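You operate a simulated robot arm through the tools that you are given. There is no shell and no other tool.

The job below is to be done with a simulated robot arm. You get a single attempt, and the scene is never put back.

TASK
Press the yellow bush flush into the link eye on the green press.
Fine: hands off the table while the lever comes down (300 N); end with lever up, table out. Where these are worked on the way, their far stop is far enough and under half their travel is too little: press table.

The check looks at the end state, three seconds after you hand in, the way a careful person would. Anything else that was tipped, shoved, dropped, spilled or broken makes it a failure.

THE ROBOT
A 7-joint arm with a two-finger parallel gripper, fixed in place. Base frame: the origin is at the foot of the arm, x ahead of it, y to its left, z up; the work surface is at about z = 0. Readings come in mm, degrees, newtons and seconds.
With the tool pointing down near the work surface it reaches from about 260 to 680 mm from the base axis. Its first joint turns from -166.0 to 166.0 degrees. Payload 2.5 kg.
The TCP is the grasp point between the finger pads, 30 mm short of the fingertips. In the tool frame z runs along the fingers and y along their closing line. The gripper opens to 94 mm. The fingers are 28 mm wide and 10 mm thick; the gripper's body (50 by 96 mm) begins 55 mm behind the TCP.
Orientation is that of the tool frame in the base frame, as a unit quaternion [x, y, z, w]. With the fingers straight down and closing along the base's y, the tool's x points along the base's -x, its y along +y and its z along -z.

THE INTERFACE
- The arm moves only by the tool move_arm. Its argument "motion" is a list of rows, each a list of 3 entries, a list of its own where there are three numbers: the shift along the base's x, y, z in mm, then the turn, a rotation vector about the base's x, y, z in rad, then the opening, from 0 (shut) to 1 (fully open). In form: [[[dx, dy, dz], [wx, wy, wz], jaw], ...]. A call has 1 to 20 rows; each row shifts and turns the commanded pose from where the row before left it. Rows are played at 5 a second. More than 50 mm and 8.6 degrees between two rows, or a gripper value outside its range, and nothing of the call is played. A pose out of reach is approached as far as the arm can. The call stops where the force on the tool passes 90 N (or 10 N more than at its start, if that is more) or the arm is blocked; 0.2 s more then pass. The fingers move at their own pace (about 72 mm/s each) and stop on an object; they squeeze with about 23 N. The grip force told is the motor's: it shows also when the fingers shut on nothing. Time passes only in rows, and 0.2 s behind the last, so rows that do not move let the fingers close. It gives the time, the measured TCP pose, the force on the tool (base axes), the opening and the grip force at its end, in the units of the frame above (readings bear some noise), with the torque about the TCP (base axes, N m) and any sound that the robot's microphone picked up.
- Cameras (640 x 400 px; columns grow to the right, rows downward): "scene" is fixed at [220.1, -500.9, 573.8]; the picture's right is [0.93, -0.37, 0.00], its down [-0.09, -0.22, -0.97] and it looks along [0.36, 0.90, -0.24] (base axes); focal length 248 px, centre (320, 200). "wrist" rides on the gripper at [76, 14, -102] in the tool frame; the picture's right is [-0.18, 0.98, 0.00], its down [-0.75, -0.14, -0.64] and it looks along [-0.63, -0.12, 0.77] (tool axes); focal length 243 px, centre (320, 200).
- grab_frame(camera): a new picture of that camera. The clock stands still meanwhile.
- pixel_to_xyz(camera, pixels): for up to 12 pixels [column, row] of the newest picture of that camera ("zoom" is the newest enlarged one), the place [x, y, z] in the base frame of the surface seen there, good to about 2 mm. The clock stands still meanwhile.
- zoom(camera, box): a new picture of the part [left, top, right, bottom] of that camera's present view, enlarged. The clock stands still meanwhile.
- sign_off(): hands the job in; it is judged then, once.

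Open the gripper and draw the arm clear of the work before you hand the job in, unless the task says otherwise.

The tools are called after "Call:" as a command line: name --argument value ..., lists and objects as JSON in quotes. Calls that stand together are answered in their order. move_arm: Moves the arm, as the interface text tells. Its arguments: {"type":"object","properties":{"motion":{"type":"array","items":{"type":"array"}}},"required":["motion"]} The other tools are called the same way: grab_frame (camera) takes a picture; pixel_to_xyz (camera, pixels) gives the place of the surface under pixels of a picture; zoom (camera, box) takes an enlarged picture of a part of a camera's view; sign_off () hands the job in.

At the start:

```text
clock: 0.0
tcp_pos: [379.4, -7.4, 567.0]
tool_rot: [0.0, 1.0, 0.0, 0.0]
force: [-1.0, -0.5, -0.1]
torque: [0.04, 0.0, 0.0]
grip_width: 94.1
grip_force: 0.0
```

scene: 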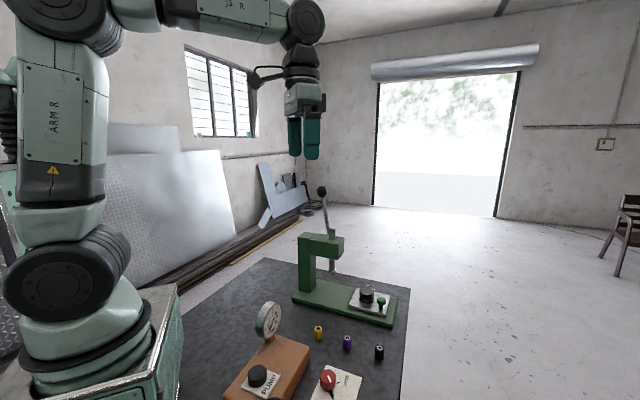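
wrist: 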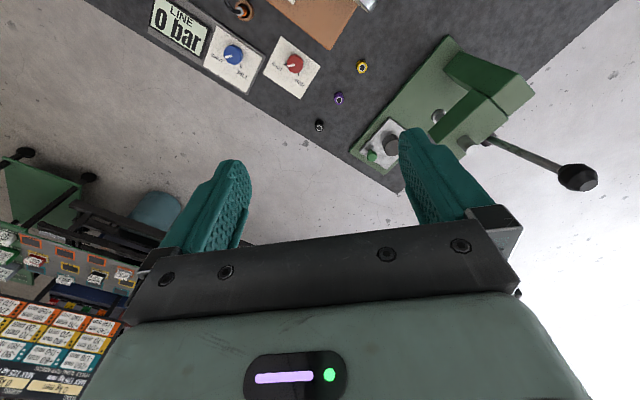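

The scene picture shows the green press around (340,280), the yellow bush at (318,333), and other bushes, a pump, gauge and valves nearby. I take enlarged pictures of the press and the rest of the table.

Call:
zoom --camera "scene" --box '[270, 170, 430, 340]'

Call:
zoom --camera "scene" --box '[210, 290, 420, 400]'

Call:
zoom --camera "wrist" --box '[130, 0, 620, 220]'

```text
2.35 times, centred on (350, 255) of scene
```

zoom: 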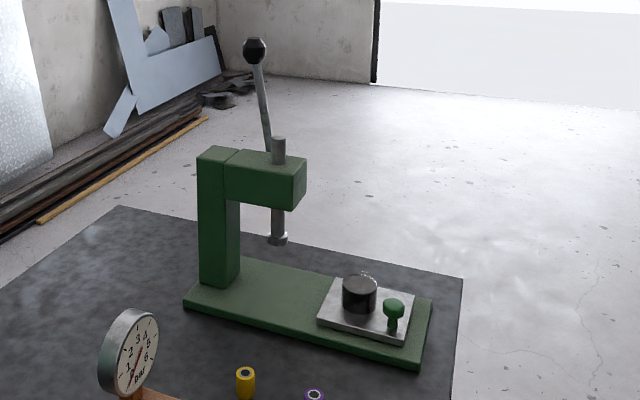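

```text
3.05 times, centred on (315, 345) of scene
```

zoom: 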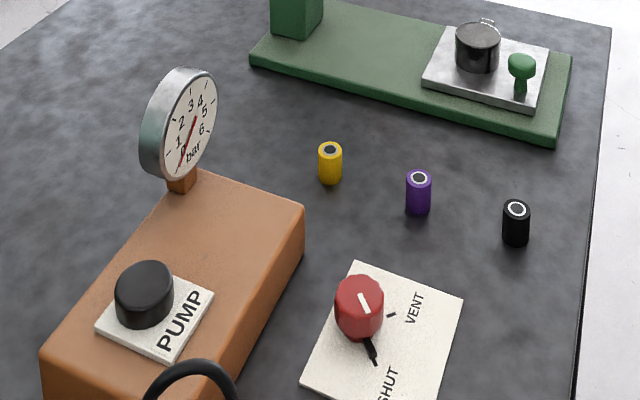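

```text
1.31 times, centred on (375, 110) of wrist
```

zoom: 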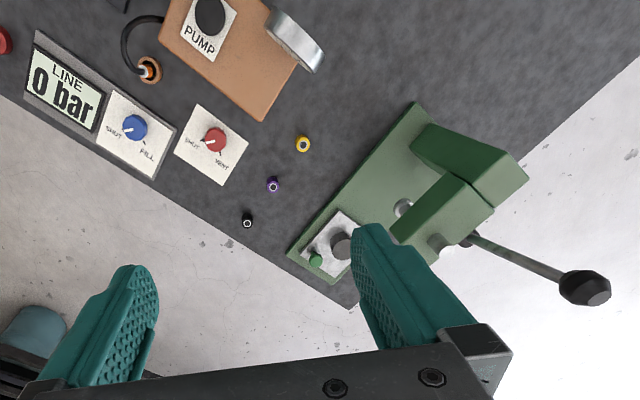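

The link eye seems to be the dark cylinder at (366,294) on a sliding table with a green knob at (381,302). I measure key points in the zoom picture of the press.

Call:
zoom --camera "scene" --box '[330, 270, 420, 335]'

Call:
pixel_to_xyz --camera "scene" --pixels '[[322, 191], [328, 215], [333, 232], [318, 243], [340, 240], [332, 270], [303, 285], [366, 290], [381, 299], [318, 328], [347, 338], [379, 348]]'

```text
6.15 times, centred on (375, 302) of scene
```

zoom: 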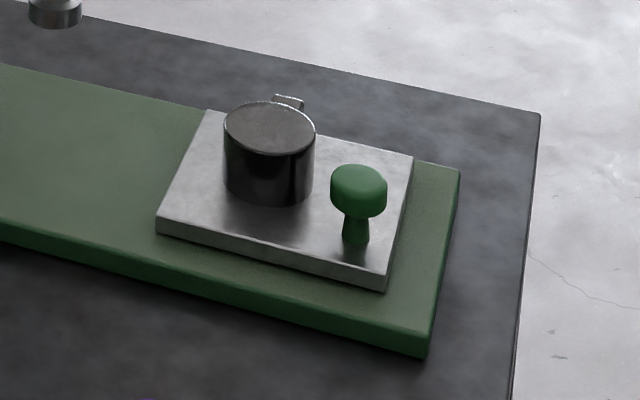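

```text
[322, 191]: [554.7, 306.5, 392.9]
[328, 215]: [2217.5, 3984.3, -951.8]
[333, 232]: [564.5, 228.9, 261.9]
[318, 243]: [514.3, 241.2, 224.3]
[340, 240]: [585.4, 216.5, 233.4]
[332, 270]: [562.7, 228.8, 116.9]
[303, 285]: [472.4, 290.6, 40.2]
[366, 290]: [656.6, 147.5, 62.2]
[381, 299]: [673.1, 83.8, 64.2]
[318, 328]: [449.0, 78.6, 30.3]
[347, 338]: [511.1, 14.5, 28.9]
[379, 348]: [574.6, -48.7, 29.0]
```

The table's eye cylinder is at about (657,148,62), and the knob is at (673,84,64). I move the wrist camera closer, well above everything, for a better view of the eye and knob.

Call:
move_arm --motion '[[[20, 8, -30], [0, 0, 0], 1], [[20, 8, -30], [0, 0, 0], 1], [[20, 8, -30], [0, 0, 0], 1], [[20, 8, -30], [0, 0, 0], 1], [[20, 8, -30], [0, 0, 0], 1], [[20, 8, -30], [0, 0, 0], 1], [[20, 8, -30], [0, 0, 0], 1], [[20, 8, -30], [0, 0, 0], 1], [[0, 0, 0], [0, 0, 0], 1]]'

Call:
grab_frame --camera "wrist"

Call:
grab_frame --camera "scene"

```text
clock: 2.0
tcp_pos: [541.0, 57.0, 326.3]
tool_rot: [0.0, 1.0, 0.0, 0.001]
force: [0.4, -0.6, 0.2]
torque: [0.01, 0.0, 0.01]
grip_width: 94.0
grip_force: 0.1
```

```text
taken
```

wrist: 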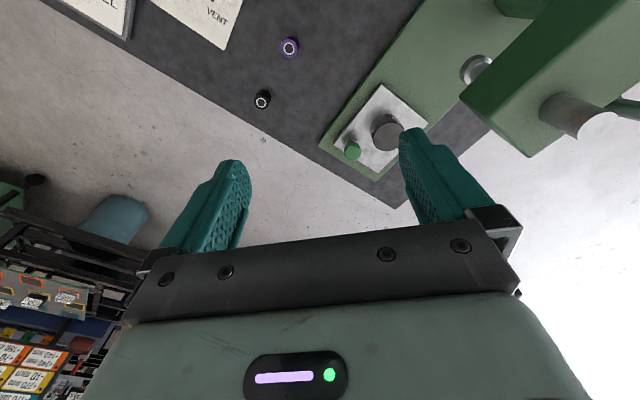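

```text
taken
```

scene: 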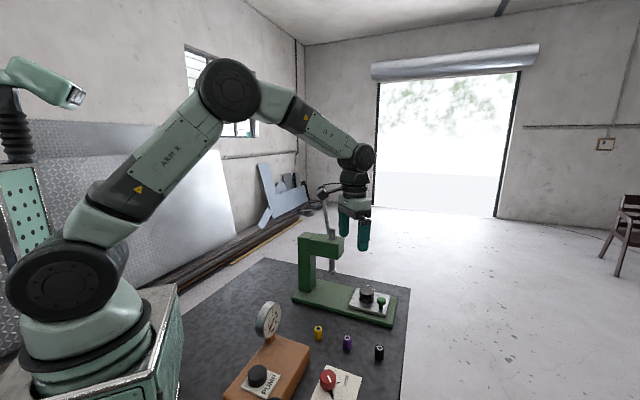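

Call:
zoom --camera "wrist" --box '[300, 60, 460, 200]'

Call:
zoom --camera "wrist" --box '[440, 0, 640, 150]'

```text
2.86 times, centred on (380, 130) of wrist
```

zoom: 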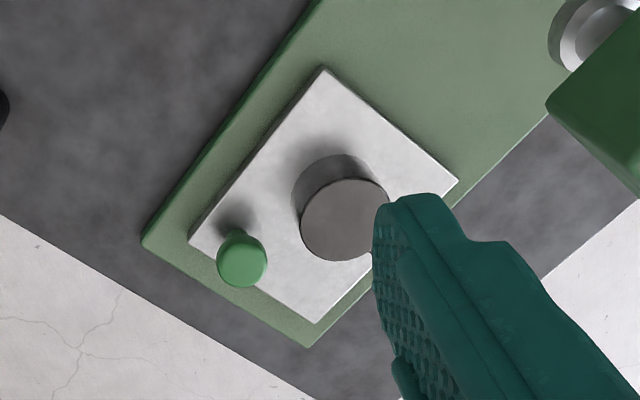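

```text
2.67 times, centred on (540, 75) of wrist
```

zoom: 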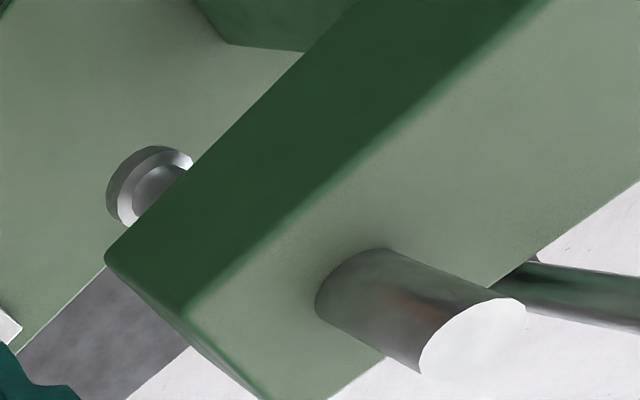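

The left finger hides part of the cylinder, which looks closed on top at zoom (345,220). I shift the arm +y to see the whole eye fixture between the fingers.

Call:
move_arm --motion '[[[0, 20, 0], [0, 0, 0], 1], [[0, 20, 0], [0, 0, 0], 1], [[0, 20, 0], [0, 0, 0], 1], [[0, 0, 0], [0, 0, 0], 1]]'

Call:
grab_frame --camera "wrist"

Call:
zoom --camera "wrist" --box '[260, 60, 420, 200]'

```text
clock: 3.0
tcp_pos: [539.0, 115.9, 327.7]
tool_rot: [0.0, 1.0, 0.0, -0.001]
force: [-0.1, 0.4, 0.2]
torque: [0.02, 0.01, 0.04]
grip_width: 94.1
grip_force: 0.1
```

```text
taken
```

wrist: 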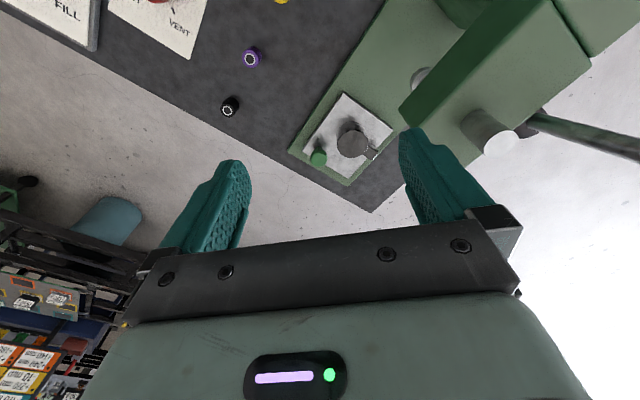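

```text
2.86 times, centred on (340, 130) of wrist
```

zoom: 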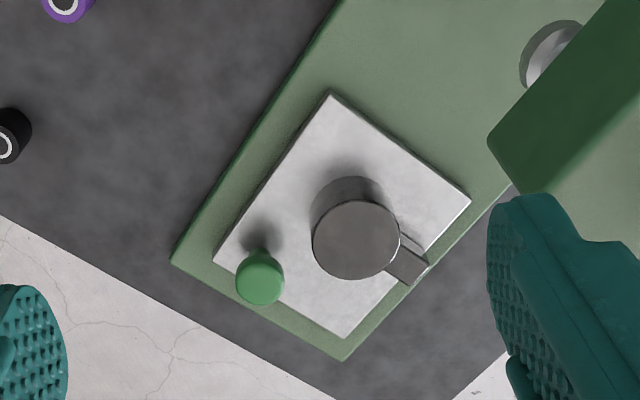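

The cylinder top looks like a closed lid with a tab at zoom (412,262). I measure points on the lid, tab, knob and table edges.

Call:
pixel_to_xyz --camera "zoom" --pixels '[[356, 240], [316, 240], [396, 240], [356, 202], [356, 277], [408, 262], [424, 272], [260, 278], [332, 97], [468, 200], [346, 335], [216, 258]]'

Call:
zoom --camera "wrist" --box '[320, 100, 400, 180]'

```text
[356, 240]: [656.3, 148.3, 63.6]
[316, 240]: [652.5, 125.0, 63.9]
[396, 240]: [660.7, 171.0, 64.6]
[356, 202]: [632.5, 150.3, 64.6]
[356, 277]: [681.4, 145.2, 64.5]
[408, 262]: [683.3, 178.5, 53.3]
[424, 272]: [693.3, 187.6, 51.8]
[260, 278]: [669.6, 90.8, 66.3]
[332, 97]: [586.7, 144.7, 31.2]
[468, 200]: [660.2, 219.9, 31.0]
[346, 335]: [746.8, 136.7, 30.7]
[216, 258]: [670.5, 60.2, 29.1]
```

```text
5.00 times, centred on (360, 140) of wrist
```

zoom: 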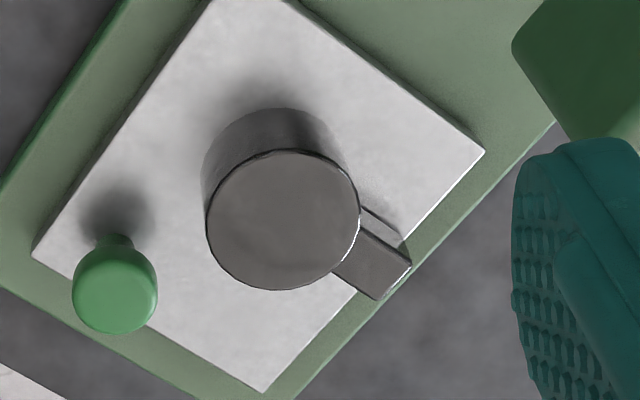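

Lid top is at z≈64 and about 46 mm across, and the tab at z≈52 points along (+x,+y). I go lower for a closer look at the lid and tab, staying clear of the press head.

Call:
move_arm --motion '[[[20, -10, -30], [0, 0, 0], 1], [[20, -10, -30], [0, 0, 0], 1], [[20, 0, -30], [0, 0, 0], 1], [[0, 0, -20], [0, 0, 0], 1], [[0, 0, 0], [0, 0, 0], 1]]'

Call:
grab_frame --camera "wrist"

Call:
zoom --camera "wrist" --box '[290, 60, 450, 200]'

Call:
grab_frame --camera "scene"

```text
clock: 4.2
tcp_pos: [600.4, 96.0, 216.7]
tool_rot: [-0.001, 1.0, 0.0, 0.0]
force: [0.3, -1.1, -0.6]
torque: [-0.01, -0.01, -0.01]
grip_width: 93.9
grip_force: 0.0
```

```text
taken
```

wrist: 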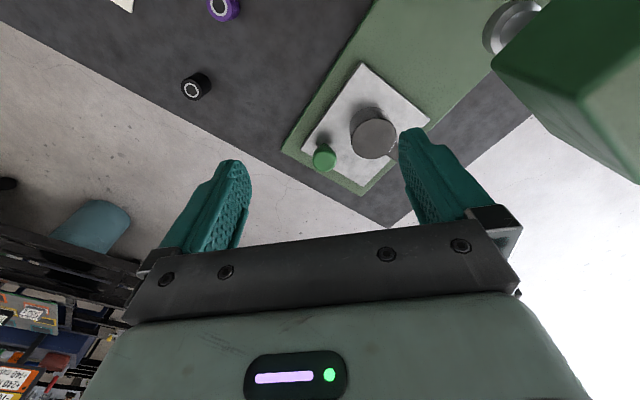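

```text
2.86 times, centred on (370, 130) of wrist
```

zoom: 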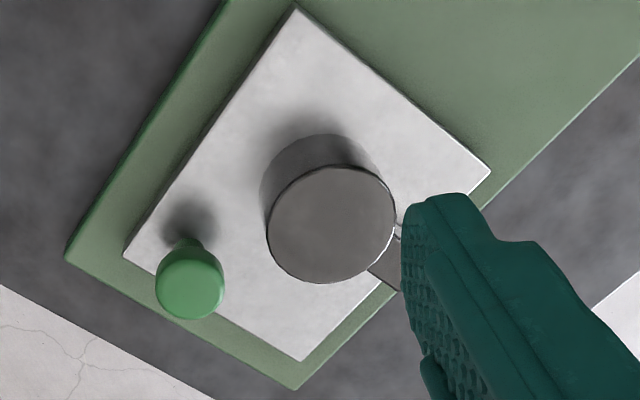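

```text
taken
```

scene: 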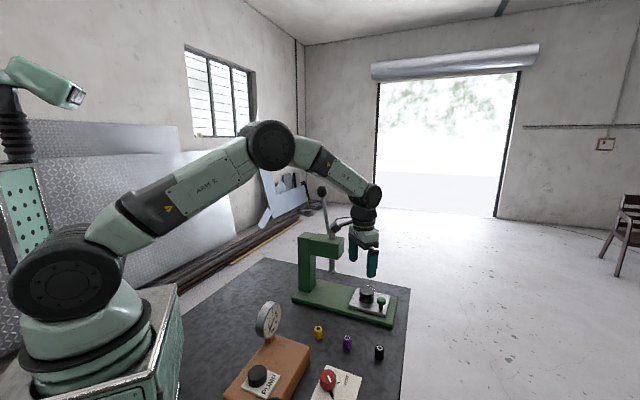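

From above the lid appears as a plain disc at zoom (330,225). I look at its side seam with a tight scene zoom.

Call:
zoom --camera "scene" --box '[352, 280, 392, 310]'

Call:
zoom --camera "scene" --box '[290, 175, 360, 295]'

```text
13.33 times, centred on (372, 295) of scene
```

zoom: 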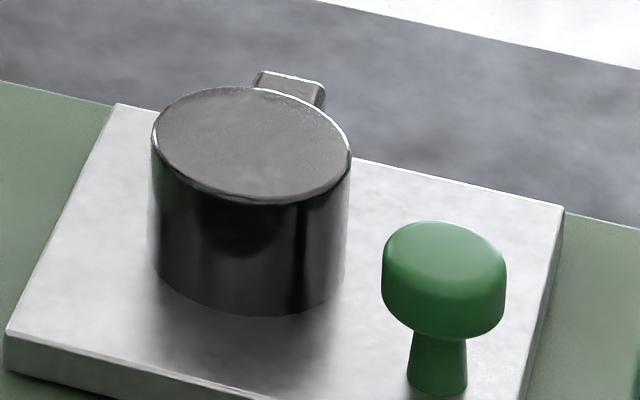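

```text
3.33 times, centred on (325, 235) of scene
```

zoom: 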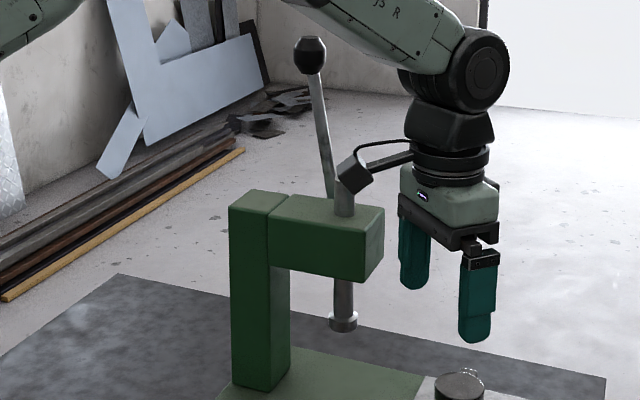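

The object looks like an inverted cup with a tab at the back (tight zoom (290,88)). I measure the tab and the cylinder side precisely in that same enlarged view.

Call:
zoom --camera "scene" --box '[352, 280, 392, 310]'

Call:
pixel_to_xyz --camera "zoom" --pixels '[[270, 80], [310, 88], [320, 98], [290, 90], [250, 140], [250, 200], [250, 300], [160, 150], [340, 160], [440, 240], [437, 330], [437, 375]]'

```text
13.33 times, centred on (372, 295) of scene
```

zoom: 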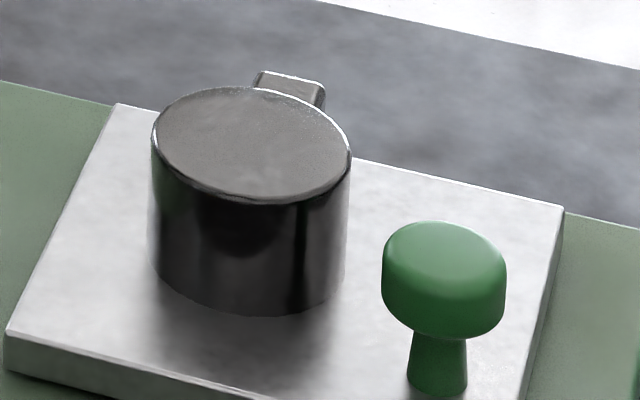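

```text
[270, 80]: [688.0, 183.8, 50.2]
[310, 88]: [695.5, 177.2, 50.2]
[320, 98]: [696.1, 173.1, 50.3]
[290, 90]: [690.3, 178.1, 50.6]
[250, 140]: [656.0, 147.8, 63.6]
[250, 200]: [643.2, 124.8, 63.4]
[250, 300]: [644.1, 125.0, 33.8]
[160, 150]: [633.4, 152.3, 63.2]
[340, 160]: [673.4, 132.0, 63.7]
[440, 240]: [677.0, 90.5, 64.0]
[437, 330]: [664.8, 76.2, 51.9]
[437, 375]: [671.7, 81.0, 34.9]
```

The tab's top is at z≈50 and it reaches out to about (696,177). I turn the gripper +45° so its closing line runs along the press axis, which also gives a front view of the cap and tab.

Call:
move_arm --motion '[[[0, 0, 0], [0, 0, 0.131], 1], [[0, 0, 0], [0, 0, 0.131], 1], [[0, 0, 0], [0, 0, 0.131], 1], [[0, 0, 0], [0, 0, 0.131], 1], [[0, 0, 0], [0, 0, 0.131], 1], [[0, 0, 0], [0, 0, 0.13], 1], [[0, 0, 0], [0, 0, 0], 1]]'

Call:
grab_frame --camera "wrist"

Call:
grab_frame --camera "scene"

```text
clock: 5.8
tcp_pos: [600.6, 97.9, 216.9]
tool_rot: [-0.383, 0.924, 0.0, -0.001]
force: [-0.3, 0.0, -0.5]
torque: [0.01, 0.0, -0.02]
grip_width: 94.0
grip_force: 0.2
```

```text
taken
```

wrist: 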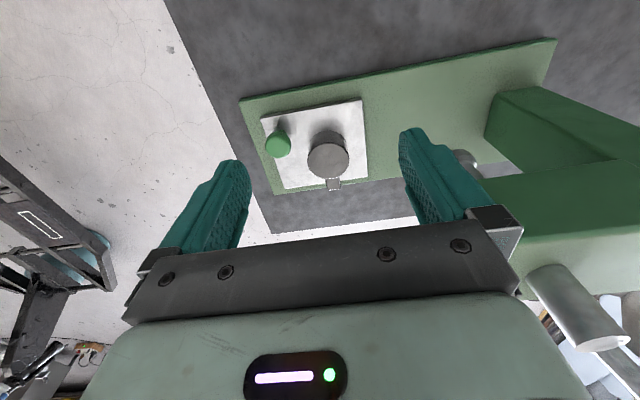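

```text
taken
```

scene: 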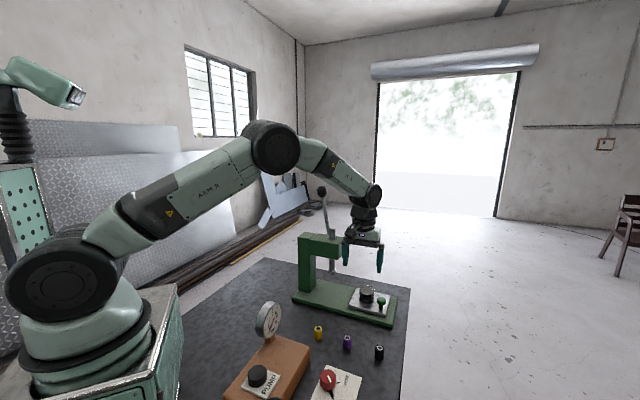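

Call:
zoom --camera "wrist" --box '[240, 90, 400, 210]'

Call:
pixel_to_xyz --camera "wrist" --pixels '[[328, 160], [310, 165], [348, 165], [328, 146], [328, 177], [333, 186], [278, 150], [262, 119], [363, 99], [367, 183], [287, 189], [243, 98]]'

```text
3.33 times, centred on (320, 150) of wrist
```

zoom: 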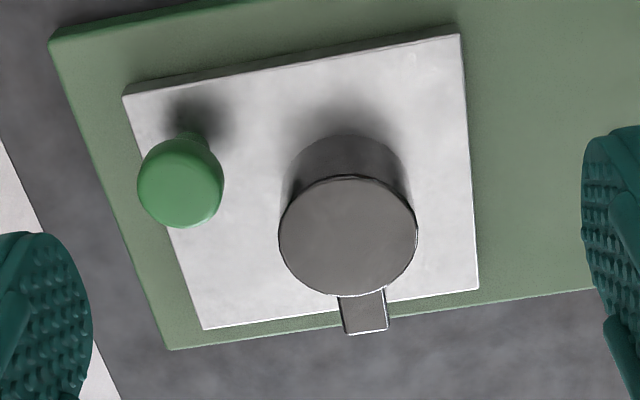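

```text
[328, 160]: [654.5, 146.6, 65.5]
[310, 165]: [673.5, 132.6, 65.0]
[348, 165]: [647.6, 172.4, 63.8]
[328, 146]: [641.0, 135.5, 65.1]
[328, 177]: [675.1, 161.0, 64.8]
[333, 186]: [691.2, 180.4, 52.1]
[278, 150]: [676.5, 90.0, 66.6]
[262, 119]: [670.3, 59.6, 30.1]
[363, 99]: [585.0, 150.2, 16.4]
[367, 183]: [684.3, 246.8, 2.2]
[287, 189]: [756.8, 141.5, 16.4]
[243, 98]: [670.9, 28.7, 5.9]
```

It is a cup-like cap with a tab, sitting over the eye; its centre is near (657,148). Before I descend, I measure the press head, lever and free mat spots for clearances.

Call:
pixel_to_xyz --camera "scene" --pixels '[[338, 257], [338, 245], [343, 238], [300, 240], [300, 265], [327, 264], [325, 210], [332, 258], [290, 310], [330, 315], [345, 325], [268, 300]]'

Call:
pixel_to_xyz --camera "wrist" --pixels '[[520, 210], [470, 200], [560, 230], [620, 170], [600, 345], [545, 280], [495, 105], [555, 42], [490, 150]]'

```text
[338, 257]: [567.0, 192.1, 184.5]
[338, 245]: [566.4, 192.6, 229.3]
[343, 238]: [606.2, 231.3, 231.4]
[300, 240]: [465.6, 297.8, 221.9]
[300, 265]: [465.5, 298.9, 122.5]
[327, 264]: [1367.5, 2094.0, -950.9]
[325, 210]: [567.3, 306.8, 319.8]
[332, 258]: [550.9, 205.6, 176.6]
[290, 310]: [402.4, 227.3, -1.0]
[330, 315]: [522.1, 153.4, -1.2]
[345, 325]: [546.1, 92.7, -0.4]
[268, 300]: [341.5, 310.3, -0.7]
```

```text
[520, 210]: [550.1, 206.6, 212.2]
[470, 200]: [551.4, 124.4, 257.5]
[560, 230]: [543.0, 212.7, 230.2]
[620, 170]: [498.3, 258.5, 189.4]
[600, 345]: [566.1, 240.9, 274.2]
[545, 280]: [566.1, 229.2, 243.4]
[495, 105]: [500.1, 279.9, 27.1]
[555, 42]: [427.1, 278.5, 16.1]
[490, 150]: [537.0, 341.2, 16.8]
```

Head nose corners are at (567,192) and (606,231), z 177–231, so a vertical descent on the cap at (657,148) has about 45 mm of clearance. I move above the cap with the jaws opened to about 70 mm.

Call:
move_arm --motion '[[[19, 17, -20], [0, 0, 0], 0.75], [[19, 17, -20], [0, 0, 0], 0.75], [[18.4, 16, -20], [0, 0, 0], 0.75], [[0, 0, -30], [0, 0, 0], 0.75], [[0, 0, 0], [0, 0, 0], 0.75]]'

Call:
grab_frame --camera "wrist"

Call:
zoom --camera "scene" --box '[320, 240, 420, 330]'

Call:
pixel_to_xyz --camera "scene" --pixels '[[268, 318], [258, 320], [268, 338], [305, 350], [270, 345], [328, 380], [362, 378], [285, 325]]'

```text
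clock: 7.0
tcp_pos: [657.5, 147.5, 125.5]
tool_rot: [-0.383, 0.924, -0.001, 0.0]
force: [-0.9, -0.3, -0.3]
torque: [0.01, 0.0, 0.02]
grip_width: 70.6
grip_force: 0.0
```

```text
taken
```

wrist: 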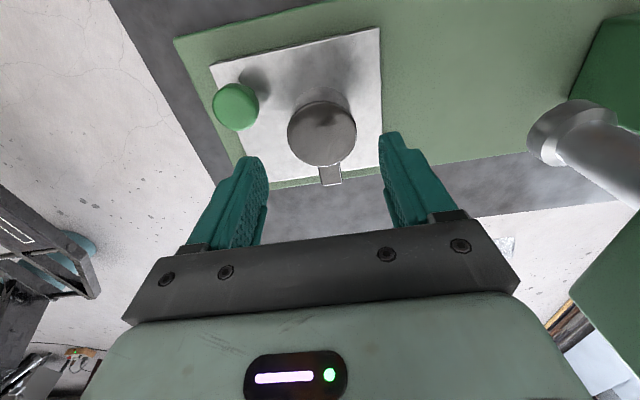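

```text
4.44 times, centred on (370, 285) of scene
```

zoom: 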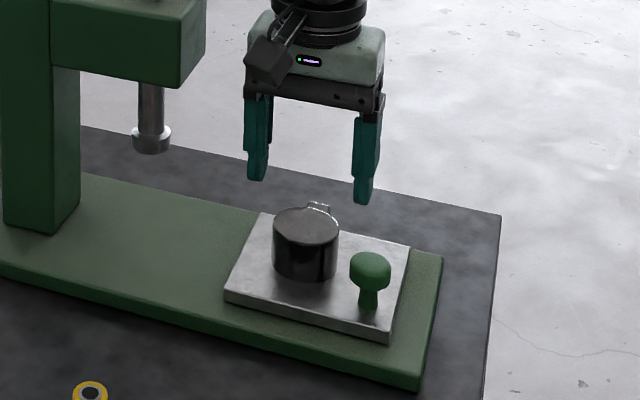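

```text
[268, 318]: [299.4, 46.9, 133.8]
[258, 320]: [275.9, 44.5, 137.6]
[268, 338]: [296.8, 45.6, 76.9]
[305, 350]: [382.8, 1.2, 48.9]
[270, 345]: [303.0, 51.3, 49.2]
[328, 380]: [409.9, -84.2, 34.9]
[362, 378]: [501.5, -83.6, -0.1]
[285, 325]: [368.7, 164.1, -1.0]
```

The fingers hover above the cap, with cap edges at about columns 288–356 in the wrist view. I refine the cap centre from this close view before lowering.

Call:
zoom --camera "wrist" --box '[200, 60, 400, 200]'

Call:
pixel_to_xyz --camera "wrist" --pixels '[[291, 135], [353, 135], [322, 106], [322, 162], [322, 135], [236, 105], [330, 175]]'

```text
2.86 times, centred on (300, 130) of wrist
```

zoom: 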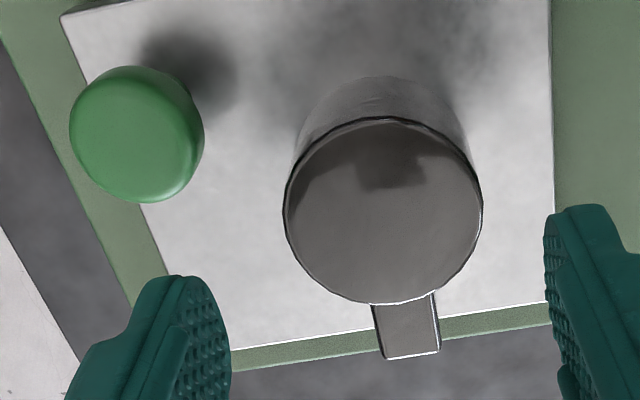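

```text
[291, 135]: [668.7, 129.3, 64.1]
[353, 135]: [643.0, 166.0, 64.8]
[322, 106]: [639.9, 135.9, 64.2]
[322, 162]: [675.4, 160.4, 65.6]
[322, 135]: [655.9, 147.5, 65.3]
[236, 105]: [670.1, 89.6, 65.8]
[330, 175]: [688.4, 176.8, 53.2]
```

Cap centre comes out at (656.7,147.9), within 1 mm of the TCP. I lower so that the fingertips straddle the cap at z≈40, then close.

Call:
move_arm --motion '[[[-0.5, 0.4, -20], [0, 0, 0], 0.75], [[0, 0, -20], [0, 0, 0], 0.75], [[0, 0, -16], [0, 0, 0], 0.75], [[0, 0, 0], [0, 0, 0], 0.75]]'

Call:
move_arm --motion '[[[0, 0, 0], [0, 0, 0], 0.6], [[0, 0, 0], [0, 0, 0], 0.52], [[0, 0, 0], [0, 0, 0], 0.4], [[0, 0, 0], [0, 0, 0], 0.4], [[0, 0, 0], [0, 0, 0], 0.4]]'

Call:
grab_frame --camera "wrist"

```text
clock: 8.0
tcp_pos: [656.7, 147.1, 71.7]
tool_rot: [-0.382, 0.924, -0.001, 0.0]
force: [-0.7, 0.1, 0.4]
torque: [-0.01, -0.04, 0.02]
grip_width: 70.5
grip_force: 0.1
```

```text
clock: 9.2
tcp_pos: [655.7, 146.3, 71.8]
tool_rot: [-0.384, 0.923, 0.0, 0.0]
force: [-0.7, -0.4, -0.2]
torque: [0.01, -0.45, 0.05]
grip_width: 53.9
grip_force: 45.1
```

```text
taken
```

wrist: 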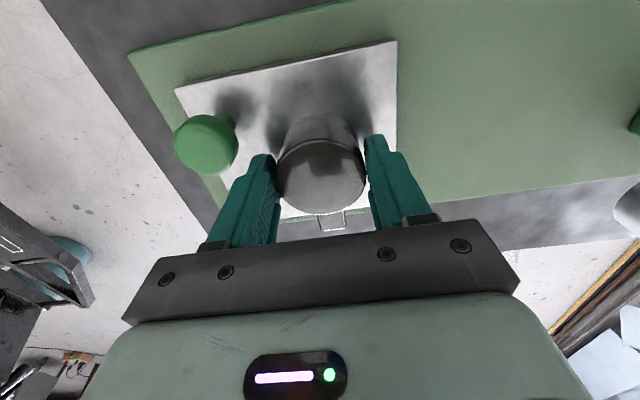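

The fingers stopped at 53.9 mm with a 45 N grip reading, so they hold the cap. I lift gently by a few millimetres and check the force.

Call:
move_arm --motion '[[[0, 0, 3], [0, 0, 0], 0.4], [[0, 0, 3], [0, 0, 0], 0.4], [[0, 0, 4], [0, 0, 0], 0.4], [[0, 0, 0], [0, 0, 0], 0.4]]'

Call:
zoom --camera "wrist" --box '[160, 40, 440, 240]'

Call:
zoom --camera "scene" --box '[330, 250, 420, 330]'

```text
clock: 10.2
tcp_pos: [654.7, 145.1, 78.3]
tool_rot: [-0.383, 0.924, 0.0, -0.004]
force: [-2.0, 0.2, -29.3]
torque: [-0.49, -0.07, 0.07]
grip_width: 53.8
grip_force: 45.1
```

```text
2.00 times, centred on (300, 140) of wrist
```

zoom: 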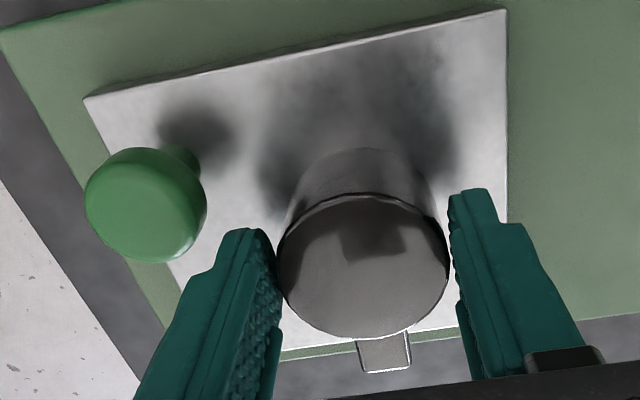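

```text
5.00 times, centred on (375, 290) of scene
```

zoom: 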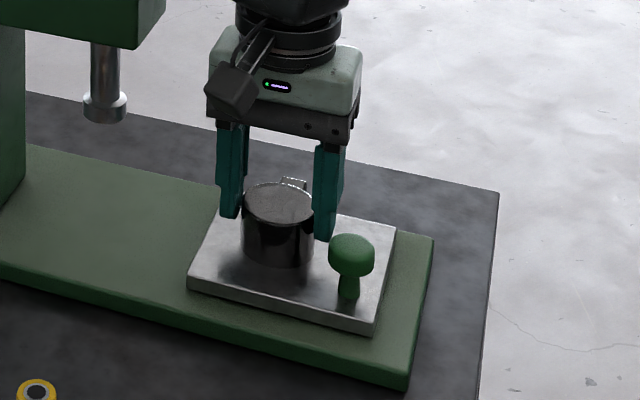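

The force rose to -29 N while the TCP rose only 6.5 mm, so the piece resists. I check whether the lid height has changed from 64 mm.

Call:
pixel_to_xyz --camera "zoom" --pixels '[[278, 200], [260, 200], [295, 205], [280, 185], [275, 255], [292, 182], [300, 180]]'

Call:
pixel_to_xyz --camera "wrist" --pixels '[[330, 175], [310, 165], [345, 165], [340, 216], [330, 145]]'

```text
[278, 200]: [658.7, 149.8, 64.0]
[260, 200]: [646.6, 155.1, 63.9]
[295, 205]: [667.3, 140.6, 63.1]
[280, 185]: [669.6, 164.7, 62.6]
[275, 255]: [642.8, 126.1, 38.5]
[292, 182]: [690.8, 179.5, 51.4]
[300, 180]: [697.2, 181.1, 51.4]
```

```text
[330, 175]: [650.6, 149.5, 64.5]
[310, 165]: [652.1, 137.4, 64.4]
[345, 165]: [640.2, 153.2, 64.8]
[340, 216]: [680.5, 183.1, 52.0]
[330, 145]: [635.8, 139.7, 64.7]
```

The lid is still at z≈64, so the piece did not come up and the fingers only slipped. I open the jaws, back up, and look at the top more closely.

Call:
move_arm --motion '[[[0, 0, -3], [0, 0, 0], 0.5], [[1, 1, 0], [0, 0, 0], 0.75], [[0, 0, 0], [0, 0, 0], 0.75], [[0, 0, 20], [0, 0, 0], 0.75], [[0, 0, 30], [0, 0, 0], 0.75], [[-10, -10, 20], [0, 0, 0], 0.9], [[0, 0, 0], [0, 0, 0], 0.9]]'

Call:
grab_frame --camera "wrist"

Call:
zoom --camera "wrist" --box '[270, 80, 390, 200]'

Call:
zoom --camera "scene" --box '[354, 280, 384, 305]'

```text
clock: 11.8
tcp_pos: [645.7, 136.3, 146.8]
tool_rot: [-0.383, 0.924, -0.001, 0.0]
force: [-0.6, -1.1, 0.6]
torque: [-0.01, 0.03, -0.01]
grip_width: 84.8
grip_force: 0.1
```

```text
taken
```

wrist: 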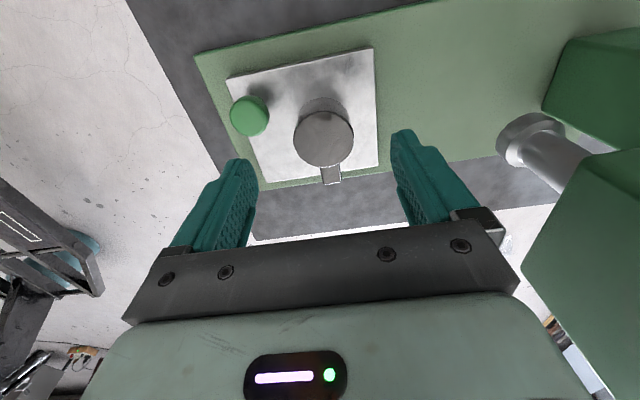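

```text
3.33 times, centred on (330, 140) of wrist
```

zoom: 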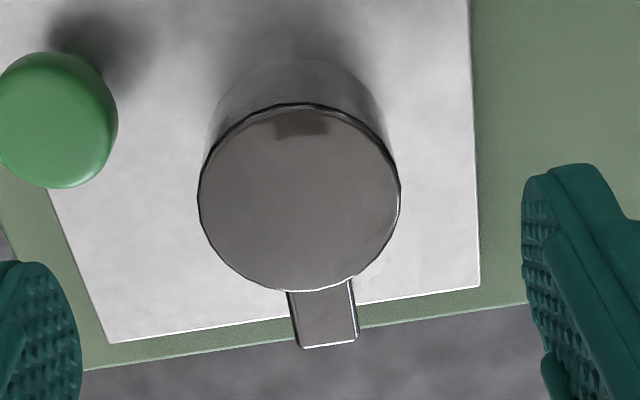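

```text
16.00 times, centred on (369, 292) of scene
```

zoom: 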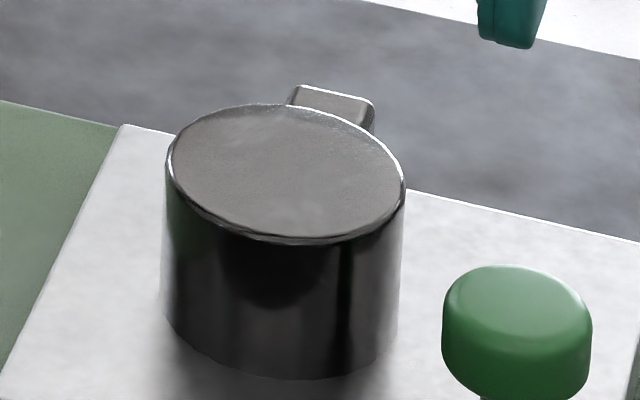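

The top still looks solid at zoom (300,200), with rounded edges and no visible bore. I move the camera closer over the eye and zoom in tightly to look for a bore outline or a seam.

Call:
zoom --camera "wrist" --box '[300, 105, 350, 145]'

Call:
pixel_to_xyz --camera "wrist" --pixels '[[323, 138], [318, 138], [328, 138], [323, 131], [323, 145], [313, 138], [333, 138], [308, 138], [338, 138], [343, 138], [303, 138], [323, 120]]'

Call:
zoom --camera "scene" --box '[310, 320, 330, 345]'

```text
10.00 times, centred on (325, 125) of wrist
```

zoom: 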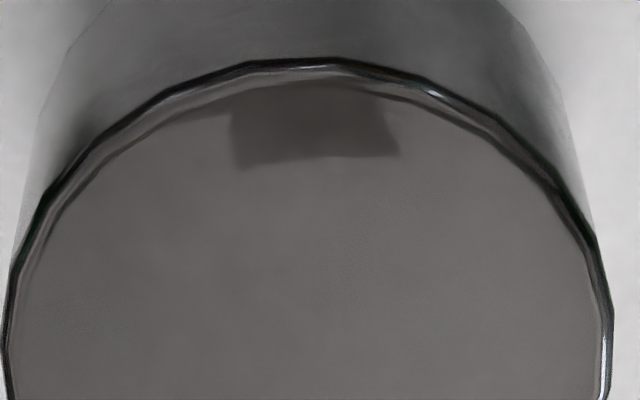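

```text
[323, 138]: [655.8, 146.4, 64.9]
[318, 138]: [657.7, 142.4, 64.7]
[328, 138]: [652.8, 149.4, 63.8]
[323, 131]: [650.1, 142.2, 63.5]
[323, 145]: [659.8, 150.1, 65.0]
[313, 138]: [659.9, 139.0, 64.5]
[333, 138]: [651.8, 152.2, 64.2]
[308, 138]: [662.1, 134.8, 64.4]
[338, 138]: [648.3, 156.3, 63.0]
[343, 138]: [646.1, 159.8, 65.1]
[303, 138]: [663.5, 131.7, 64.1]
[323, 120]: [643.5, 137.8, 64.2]
```

```text
16.00 times, centred on (320, 332) of scene
```

zoom: 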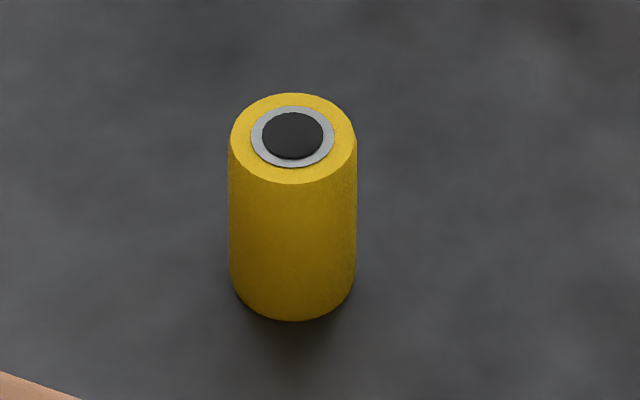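

The top is a closed bevelled disc with no visible bore, and readings across it are all z≈64. Offering the bush to the eye will show whether there is a real bore, so I first go over the yellow bush at about (449,79) to measure it from above.

Call:
move_arm --motion '[[[0, 0, 20], [0, 0, 0], 0.6], [[-35, -10, 10], [0, 0, 0], 0.6], [[-40, -12, 10], [0, 0, 0], 0.6], [[-40, -12, 0], [0, 0, 0], 0.6], [[-40, -12, 0], [0, 0, 0], 0.6], [[-30, -8, 0], [0, 0, 0], 0.6], [[0, 0, 0], [0, 0, 0], 0.6]]'

Call:
grab_frame --camera "wrist"

Call:
grab_frame --camera "scene"

```text
clock: 13.4
tcp_pos: [460.3, 82.7, 187.0]
tool_rot: [-0.383, 0.924, 0.0, 0.001]
force: [-0.2, 0.0, -0.5]
torque: [0.02, 0.01, -0.01]
grip_width: 56.3
grip_force: 0.0
```

```text
taken
```

wrist: 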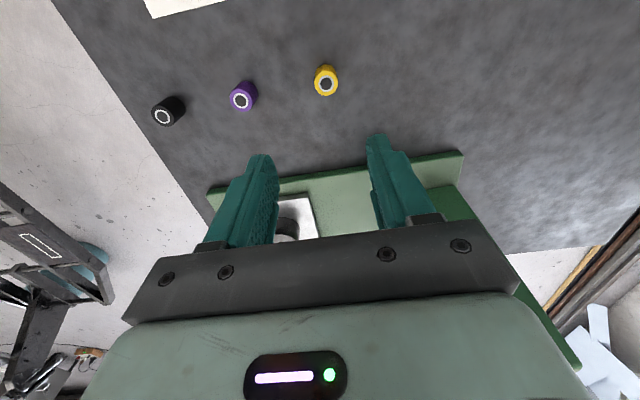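

```text
taken
```

scene: 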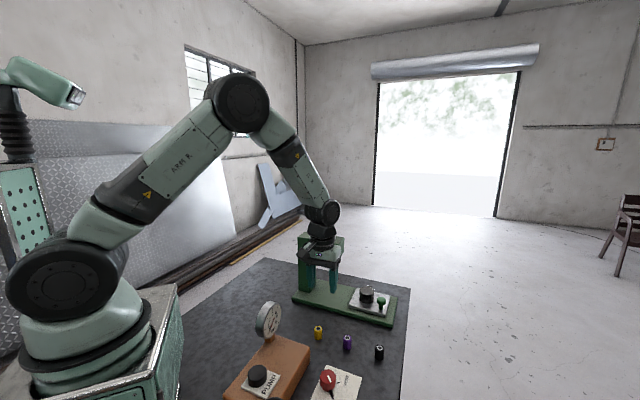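

The yellow bush sits at wrist (326,81). I zoom in and measure its top centre.

Call:
zoom --camera "wrist" --box '[290, 50, 360, 110]'

Call:
pixel_to_xyz --camera "wrist" --pixels '[[325, 84], [316, 84], [336, 84], [325, 75], [325, 93], [243, 100], [162, 116], [326, 69]]'

```text
6.67 times, centred on (325, 80) of wrist
```

zoom: 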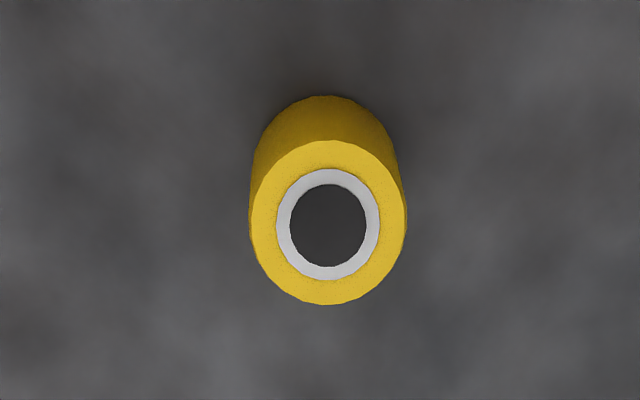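

```text
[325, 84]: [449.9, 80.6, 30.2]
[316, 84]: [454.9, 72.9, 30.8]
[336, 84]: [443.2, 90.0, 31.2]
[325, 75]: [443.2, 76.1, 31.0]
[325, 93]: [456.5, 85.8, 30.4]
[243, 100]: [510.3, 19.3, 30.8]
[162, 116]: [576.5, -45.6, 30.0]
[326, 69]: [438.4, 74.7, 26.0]
```

Bush top centre is (449.2, 81.0), z≈30.5, with a diameter of about 24 mm. I lower around it with the fingertips near z=10 and close.

Call:
move_arm --motion '[[[-11.1, -1.7, -30], [0, 0, 0], 0.5], [[0, 0, -40], [0, 0, 0], 0.5], [[0, 0, -40], [0, 0, 0], 0.5], [[0, 0, -25], [0, 0, 0], 0.5], [[0, 0, -12], [0, 0, 0], 0.5], [[0, 0, 0], [0, 0, 0], 0.5]]'

Call:
grab_frame --camera "wrist"

```text
clock: 14.8
tcp_pos: [449.5, 82.0, 40.9]
tool_rot: [-0.382, 0.924, 0.0, 0.0]
force: [-0.7, -0.1, -0.2]
torque: [-0.06, 0.01, 0.02]
grip_width: 47.0
grip_force: 0.1
```

```text
taken
```

wrist: 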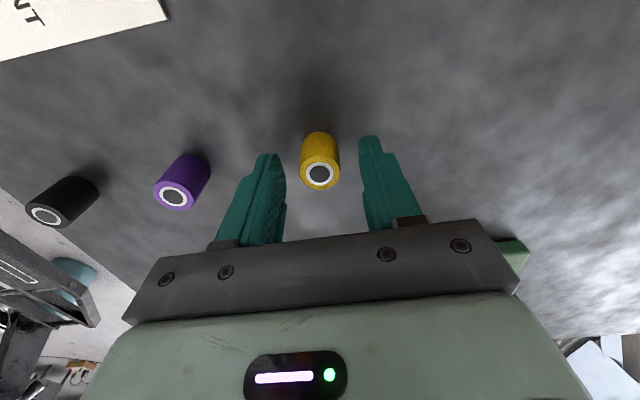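

The bush stands between the fingers at (320,165). I close on it and lift slightly.

Call:
move_arm --motion '[[[0, 0, 0], [0, 0, 0], 0.35], [[0, 0, 0], [0, 0, 0], 0.25], [[0, 0, 0], [0, 0, 0], 0.15], [[0, 0, 0], [0, 0, 0], 0.15], [[0, 0, 5], [0, 0, 0], 0.15], [[0, 0, 15], [0, 0, 0], 0.15], [[0, 0, 0], [0, 0, 0], 0.15]]'

Call:
grab_frame --camera "wrist"

Call:
zoom --camera "scene" --box '[290, 280, 370, 350]'

```text
clock: 16.4
tcp_pos: [450.0, 83.2, 60.9]
tool_rot: [-0.383, 0.924, 0.0, 0.0]
force: [0.0, 0.1, -0.1]
torque: [-0.03, 0.0, -0.01]
grip_width: 22.3
grip_force: 23.4
```

```text
taken
```

wrist: 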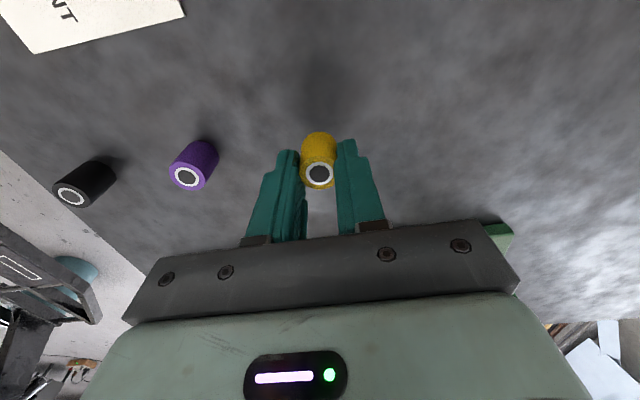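

```text
5.71 times, centred on (330, 315) of scene
```

zoom: 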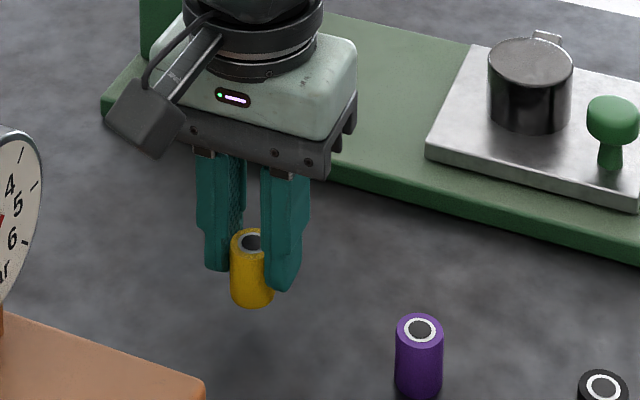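

The bush is held (22.3 mm, 23 N) and hangs straight. I raise it and carry it over the eye at (657,148).

Call:
move_arm --motion '[[[0, 0, 40], [0, 0, 0], 0.12], [[0, 0, 40], [0, 0, 0], 0.12], [[40, 12, 10], [0, 0, 0], 0.12], [[40, 13, 0], [0, 0, 0], 0.12], [[40, 13, 0], [0, 0, 0], 0.12], [[40, 13, 0], [0, 0, 0], 0.12], [[30, 9, 0], [0, 0, 0], 0.12], [[16.8, 4.8, 0], [0, 0, 0], 0.12], [[0, 0, 0], [0, 0, 0], 0.12]]'

Call:
grab_frame --camera "wrist"

Call:
zoom --camera "scene" --box '[330, 240, 420, 320]'

```text
clock: 18.4
tcp_pos: [657.3, 147.1, 149.5]
tool_rot: [-0.384, 0.924, 0.0, 0.0]
force: [-0.1, -0.9, 0.1]
torque: [-0.02, 0.02, 0.02]
grip_width: 22.2
grip_force: 23.2
```

```text
taken
```

wrist: 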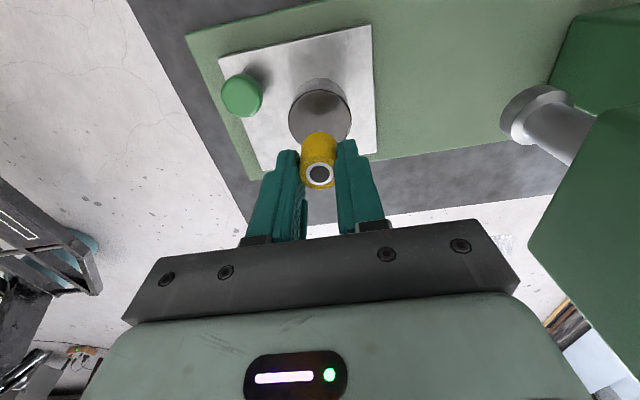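

```text
5.00 times, centred on (375, 280) of scene
```

zoom: 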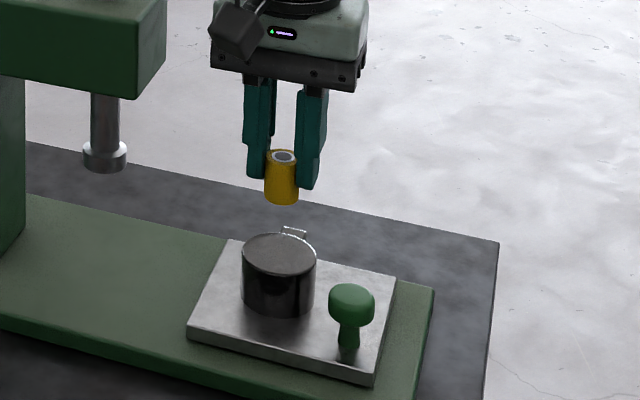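

The bush hangs above the eye; its top is at wrist (319,174). I measure the bush and eye positions from this view.

Call:
pixel_to_xyz --camera "wrist" --pixels '[[319, 175], [310, 173], [330, 173], [319, 183], [290, 118], [350, 118], [320, 91], [241, 95], [319, 140]]'

Call:
zoom --camera "wrist" --box '[270, 70, 370, 200]'

```text
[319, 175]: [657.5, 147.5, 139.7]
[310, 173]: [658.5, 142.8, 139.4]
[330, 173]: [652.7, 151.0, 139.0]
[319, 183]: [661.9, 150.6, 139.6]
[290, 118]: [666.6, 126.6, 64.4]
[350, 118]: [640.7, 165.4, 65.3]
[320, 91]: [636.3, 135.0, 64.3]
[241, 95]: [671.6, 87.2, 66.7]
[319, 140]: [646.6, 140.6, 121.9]
```

```text
3.08 times, centred on (320, 135) of wrist
```

zoom: 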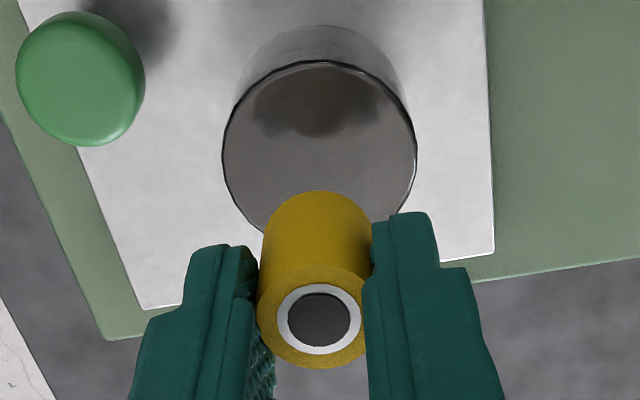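

Bush and eye centres agree to within about 1 mm along the press axis. I lower until the bush bottom is about 3 mm above the eye top, then check.

Call:
move_arm --motion '[[[0, 0.5, -20], [0, 0, 0], 0.12], [[0, 0, -15], [0, 0, 0], 0.12], [[0, 0, -6], [0, 0, 0], 0.12], [[0, 0, 0], [0, 0, 0], 0.12]]'

Call:
zoom --camera "scene" --box '[345, 265, 395, 310]'

Call:
zoom --camera "wrist" --box '[260, 90, 380, 200]'

```text
clock: 19.4
tcp_pos: [657.8, 146.5, 109.4]
tool_rot: [-0.382, 0.924, 0.001, 0.0]
force: [0.1, 0.1, -0.9]
torque: [0.0, 0.0, 0.01]
grip_width: 22.4
grip_force: 22.7
```

```text
8.89 times, centred on (370, 288) of scene
```

zoom: 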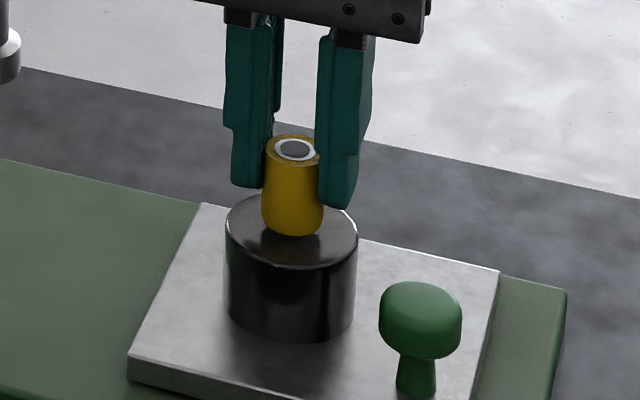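

```text
3.64 times, centred on (320, 145) of wrist
```

zoom: 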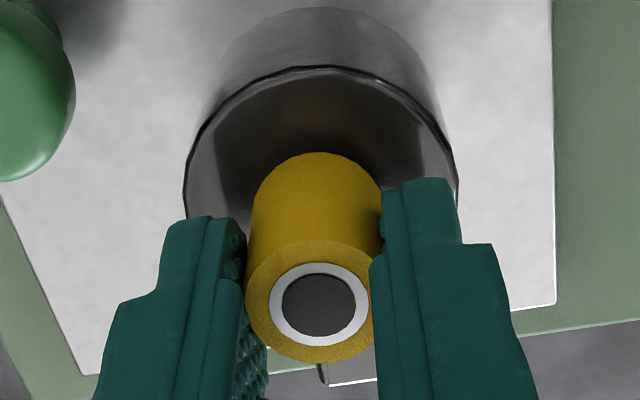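

The bush's lower end is about 4 mm above the eye top and well centred in the view. I lower it in small steps to feel for a bore.

Call:
move_arm --motion '[[[0, 0, -1.5], [0, 0, 0], 0.12], [[0, 0, -1.5], [0, 0, 0], 0.12], [[0, 0, -1.5], [0, 0, 0], 0.12], [[0, 0, -1], [0, 0, 0], 0.12], [[0, 0, 0], [0, 0, 0], 0.12]]'

```text
clock: 20.6
tcp_pos: [658.0, 149.1, 104.5]
tool_rot: [-0.383, 0.924, 0.0, 0.0]
force: [-0.1, -0.6, -0.5]
torque: [0.02, 0.03, -0.02]
grip_width: 22.2
grip_force: 23.1
```

There is no contact force yet, with the bush bottom at about z=63.6. I continue slowly.

Call:
move_arm --motion '[[[0, 0, -1], [0, 0, 0], 0.12], [[0, 0, -1], [0, 0, 0], 0.12], [[0, 0, -1], [0, 0, 0], 0.12], [[0, 0, 0], [0, 0, 0], 0.12]]'

Call:
zoom --camera "scene" --box '[345, 265, 395, 310]'

```text
clock: 21.6
tcp_pos: [658.3, 146.8, 104.1]
tool_rot: [-0.382, 0.924, 0.0, 0.0]
force: [-0.4, 0.9, 0.0]
torque: [-0.04, -0.01, -0.03]
grip_width: 22.4
grip_force: 23.3
```

```text
8.89 times, centred on (370, 288) of scene
```

zoom: 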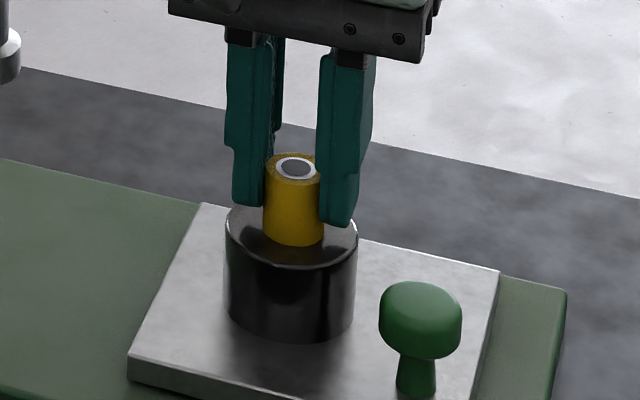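

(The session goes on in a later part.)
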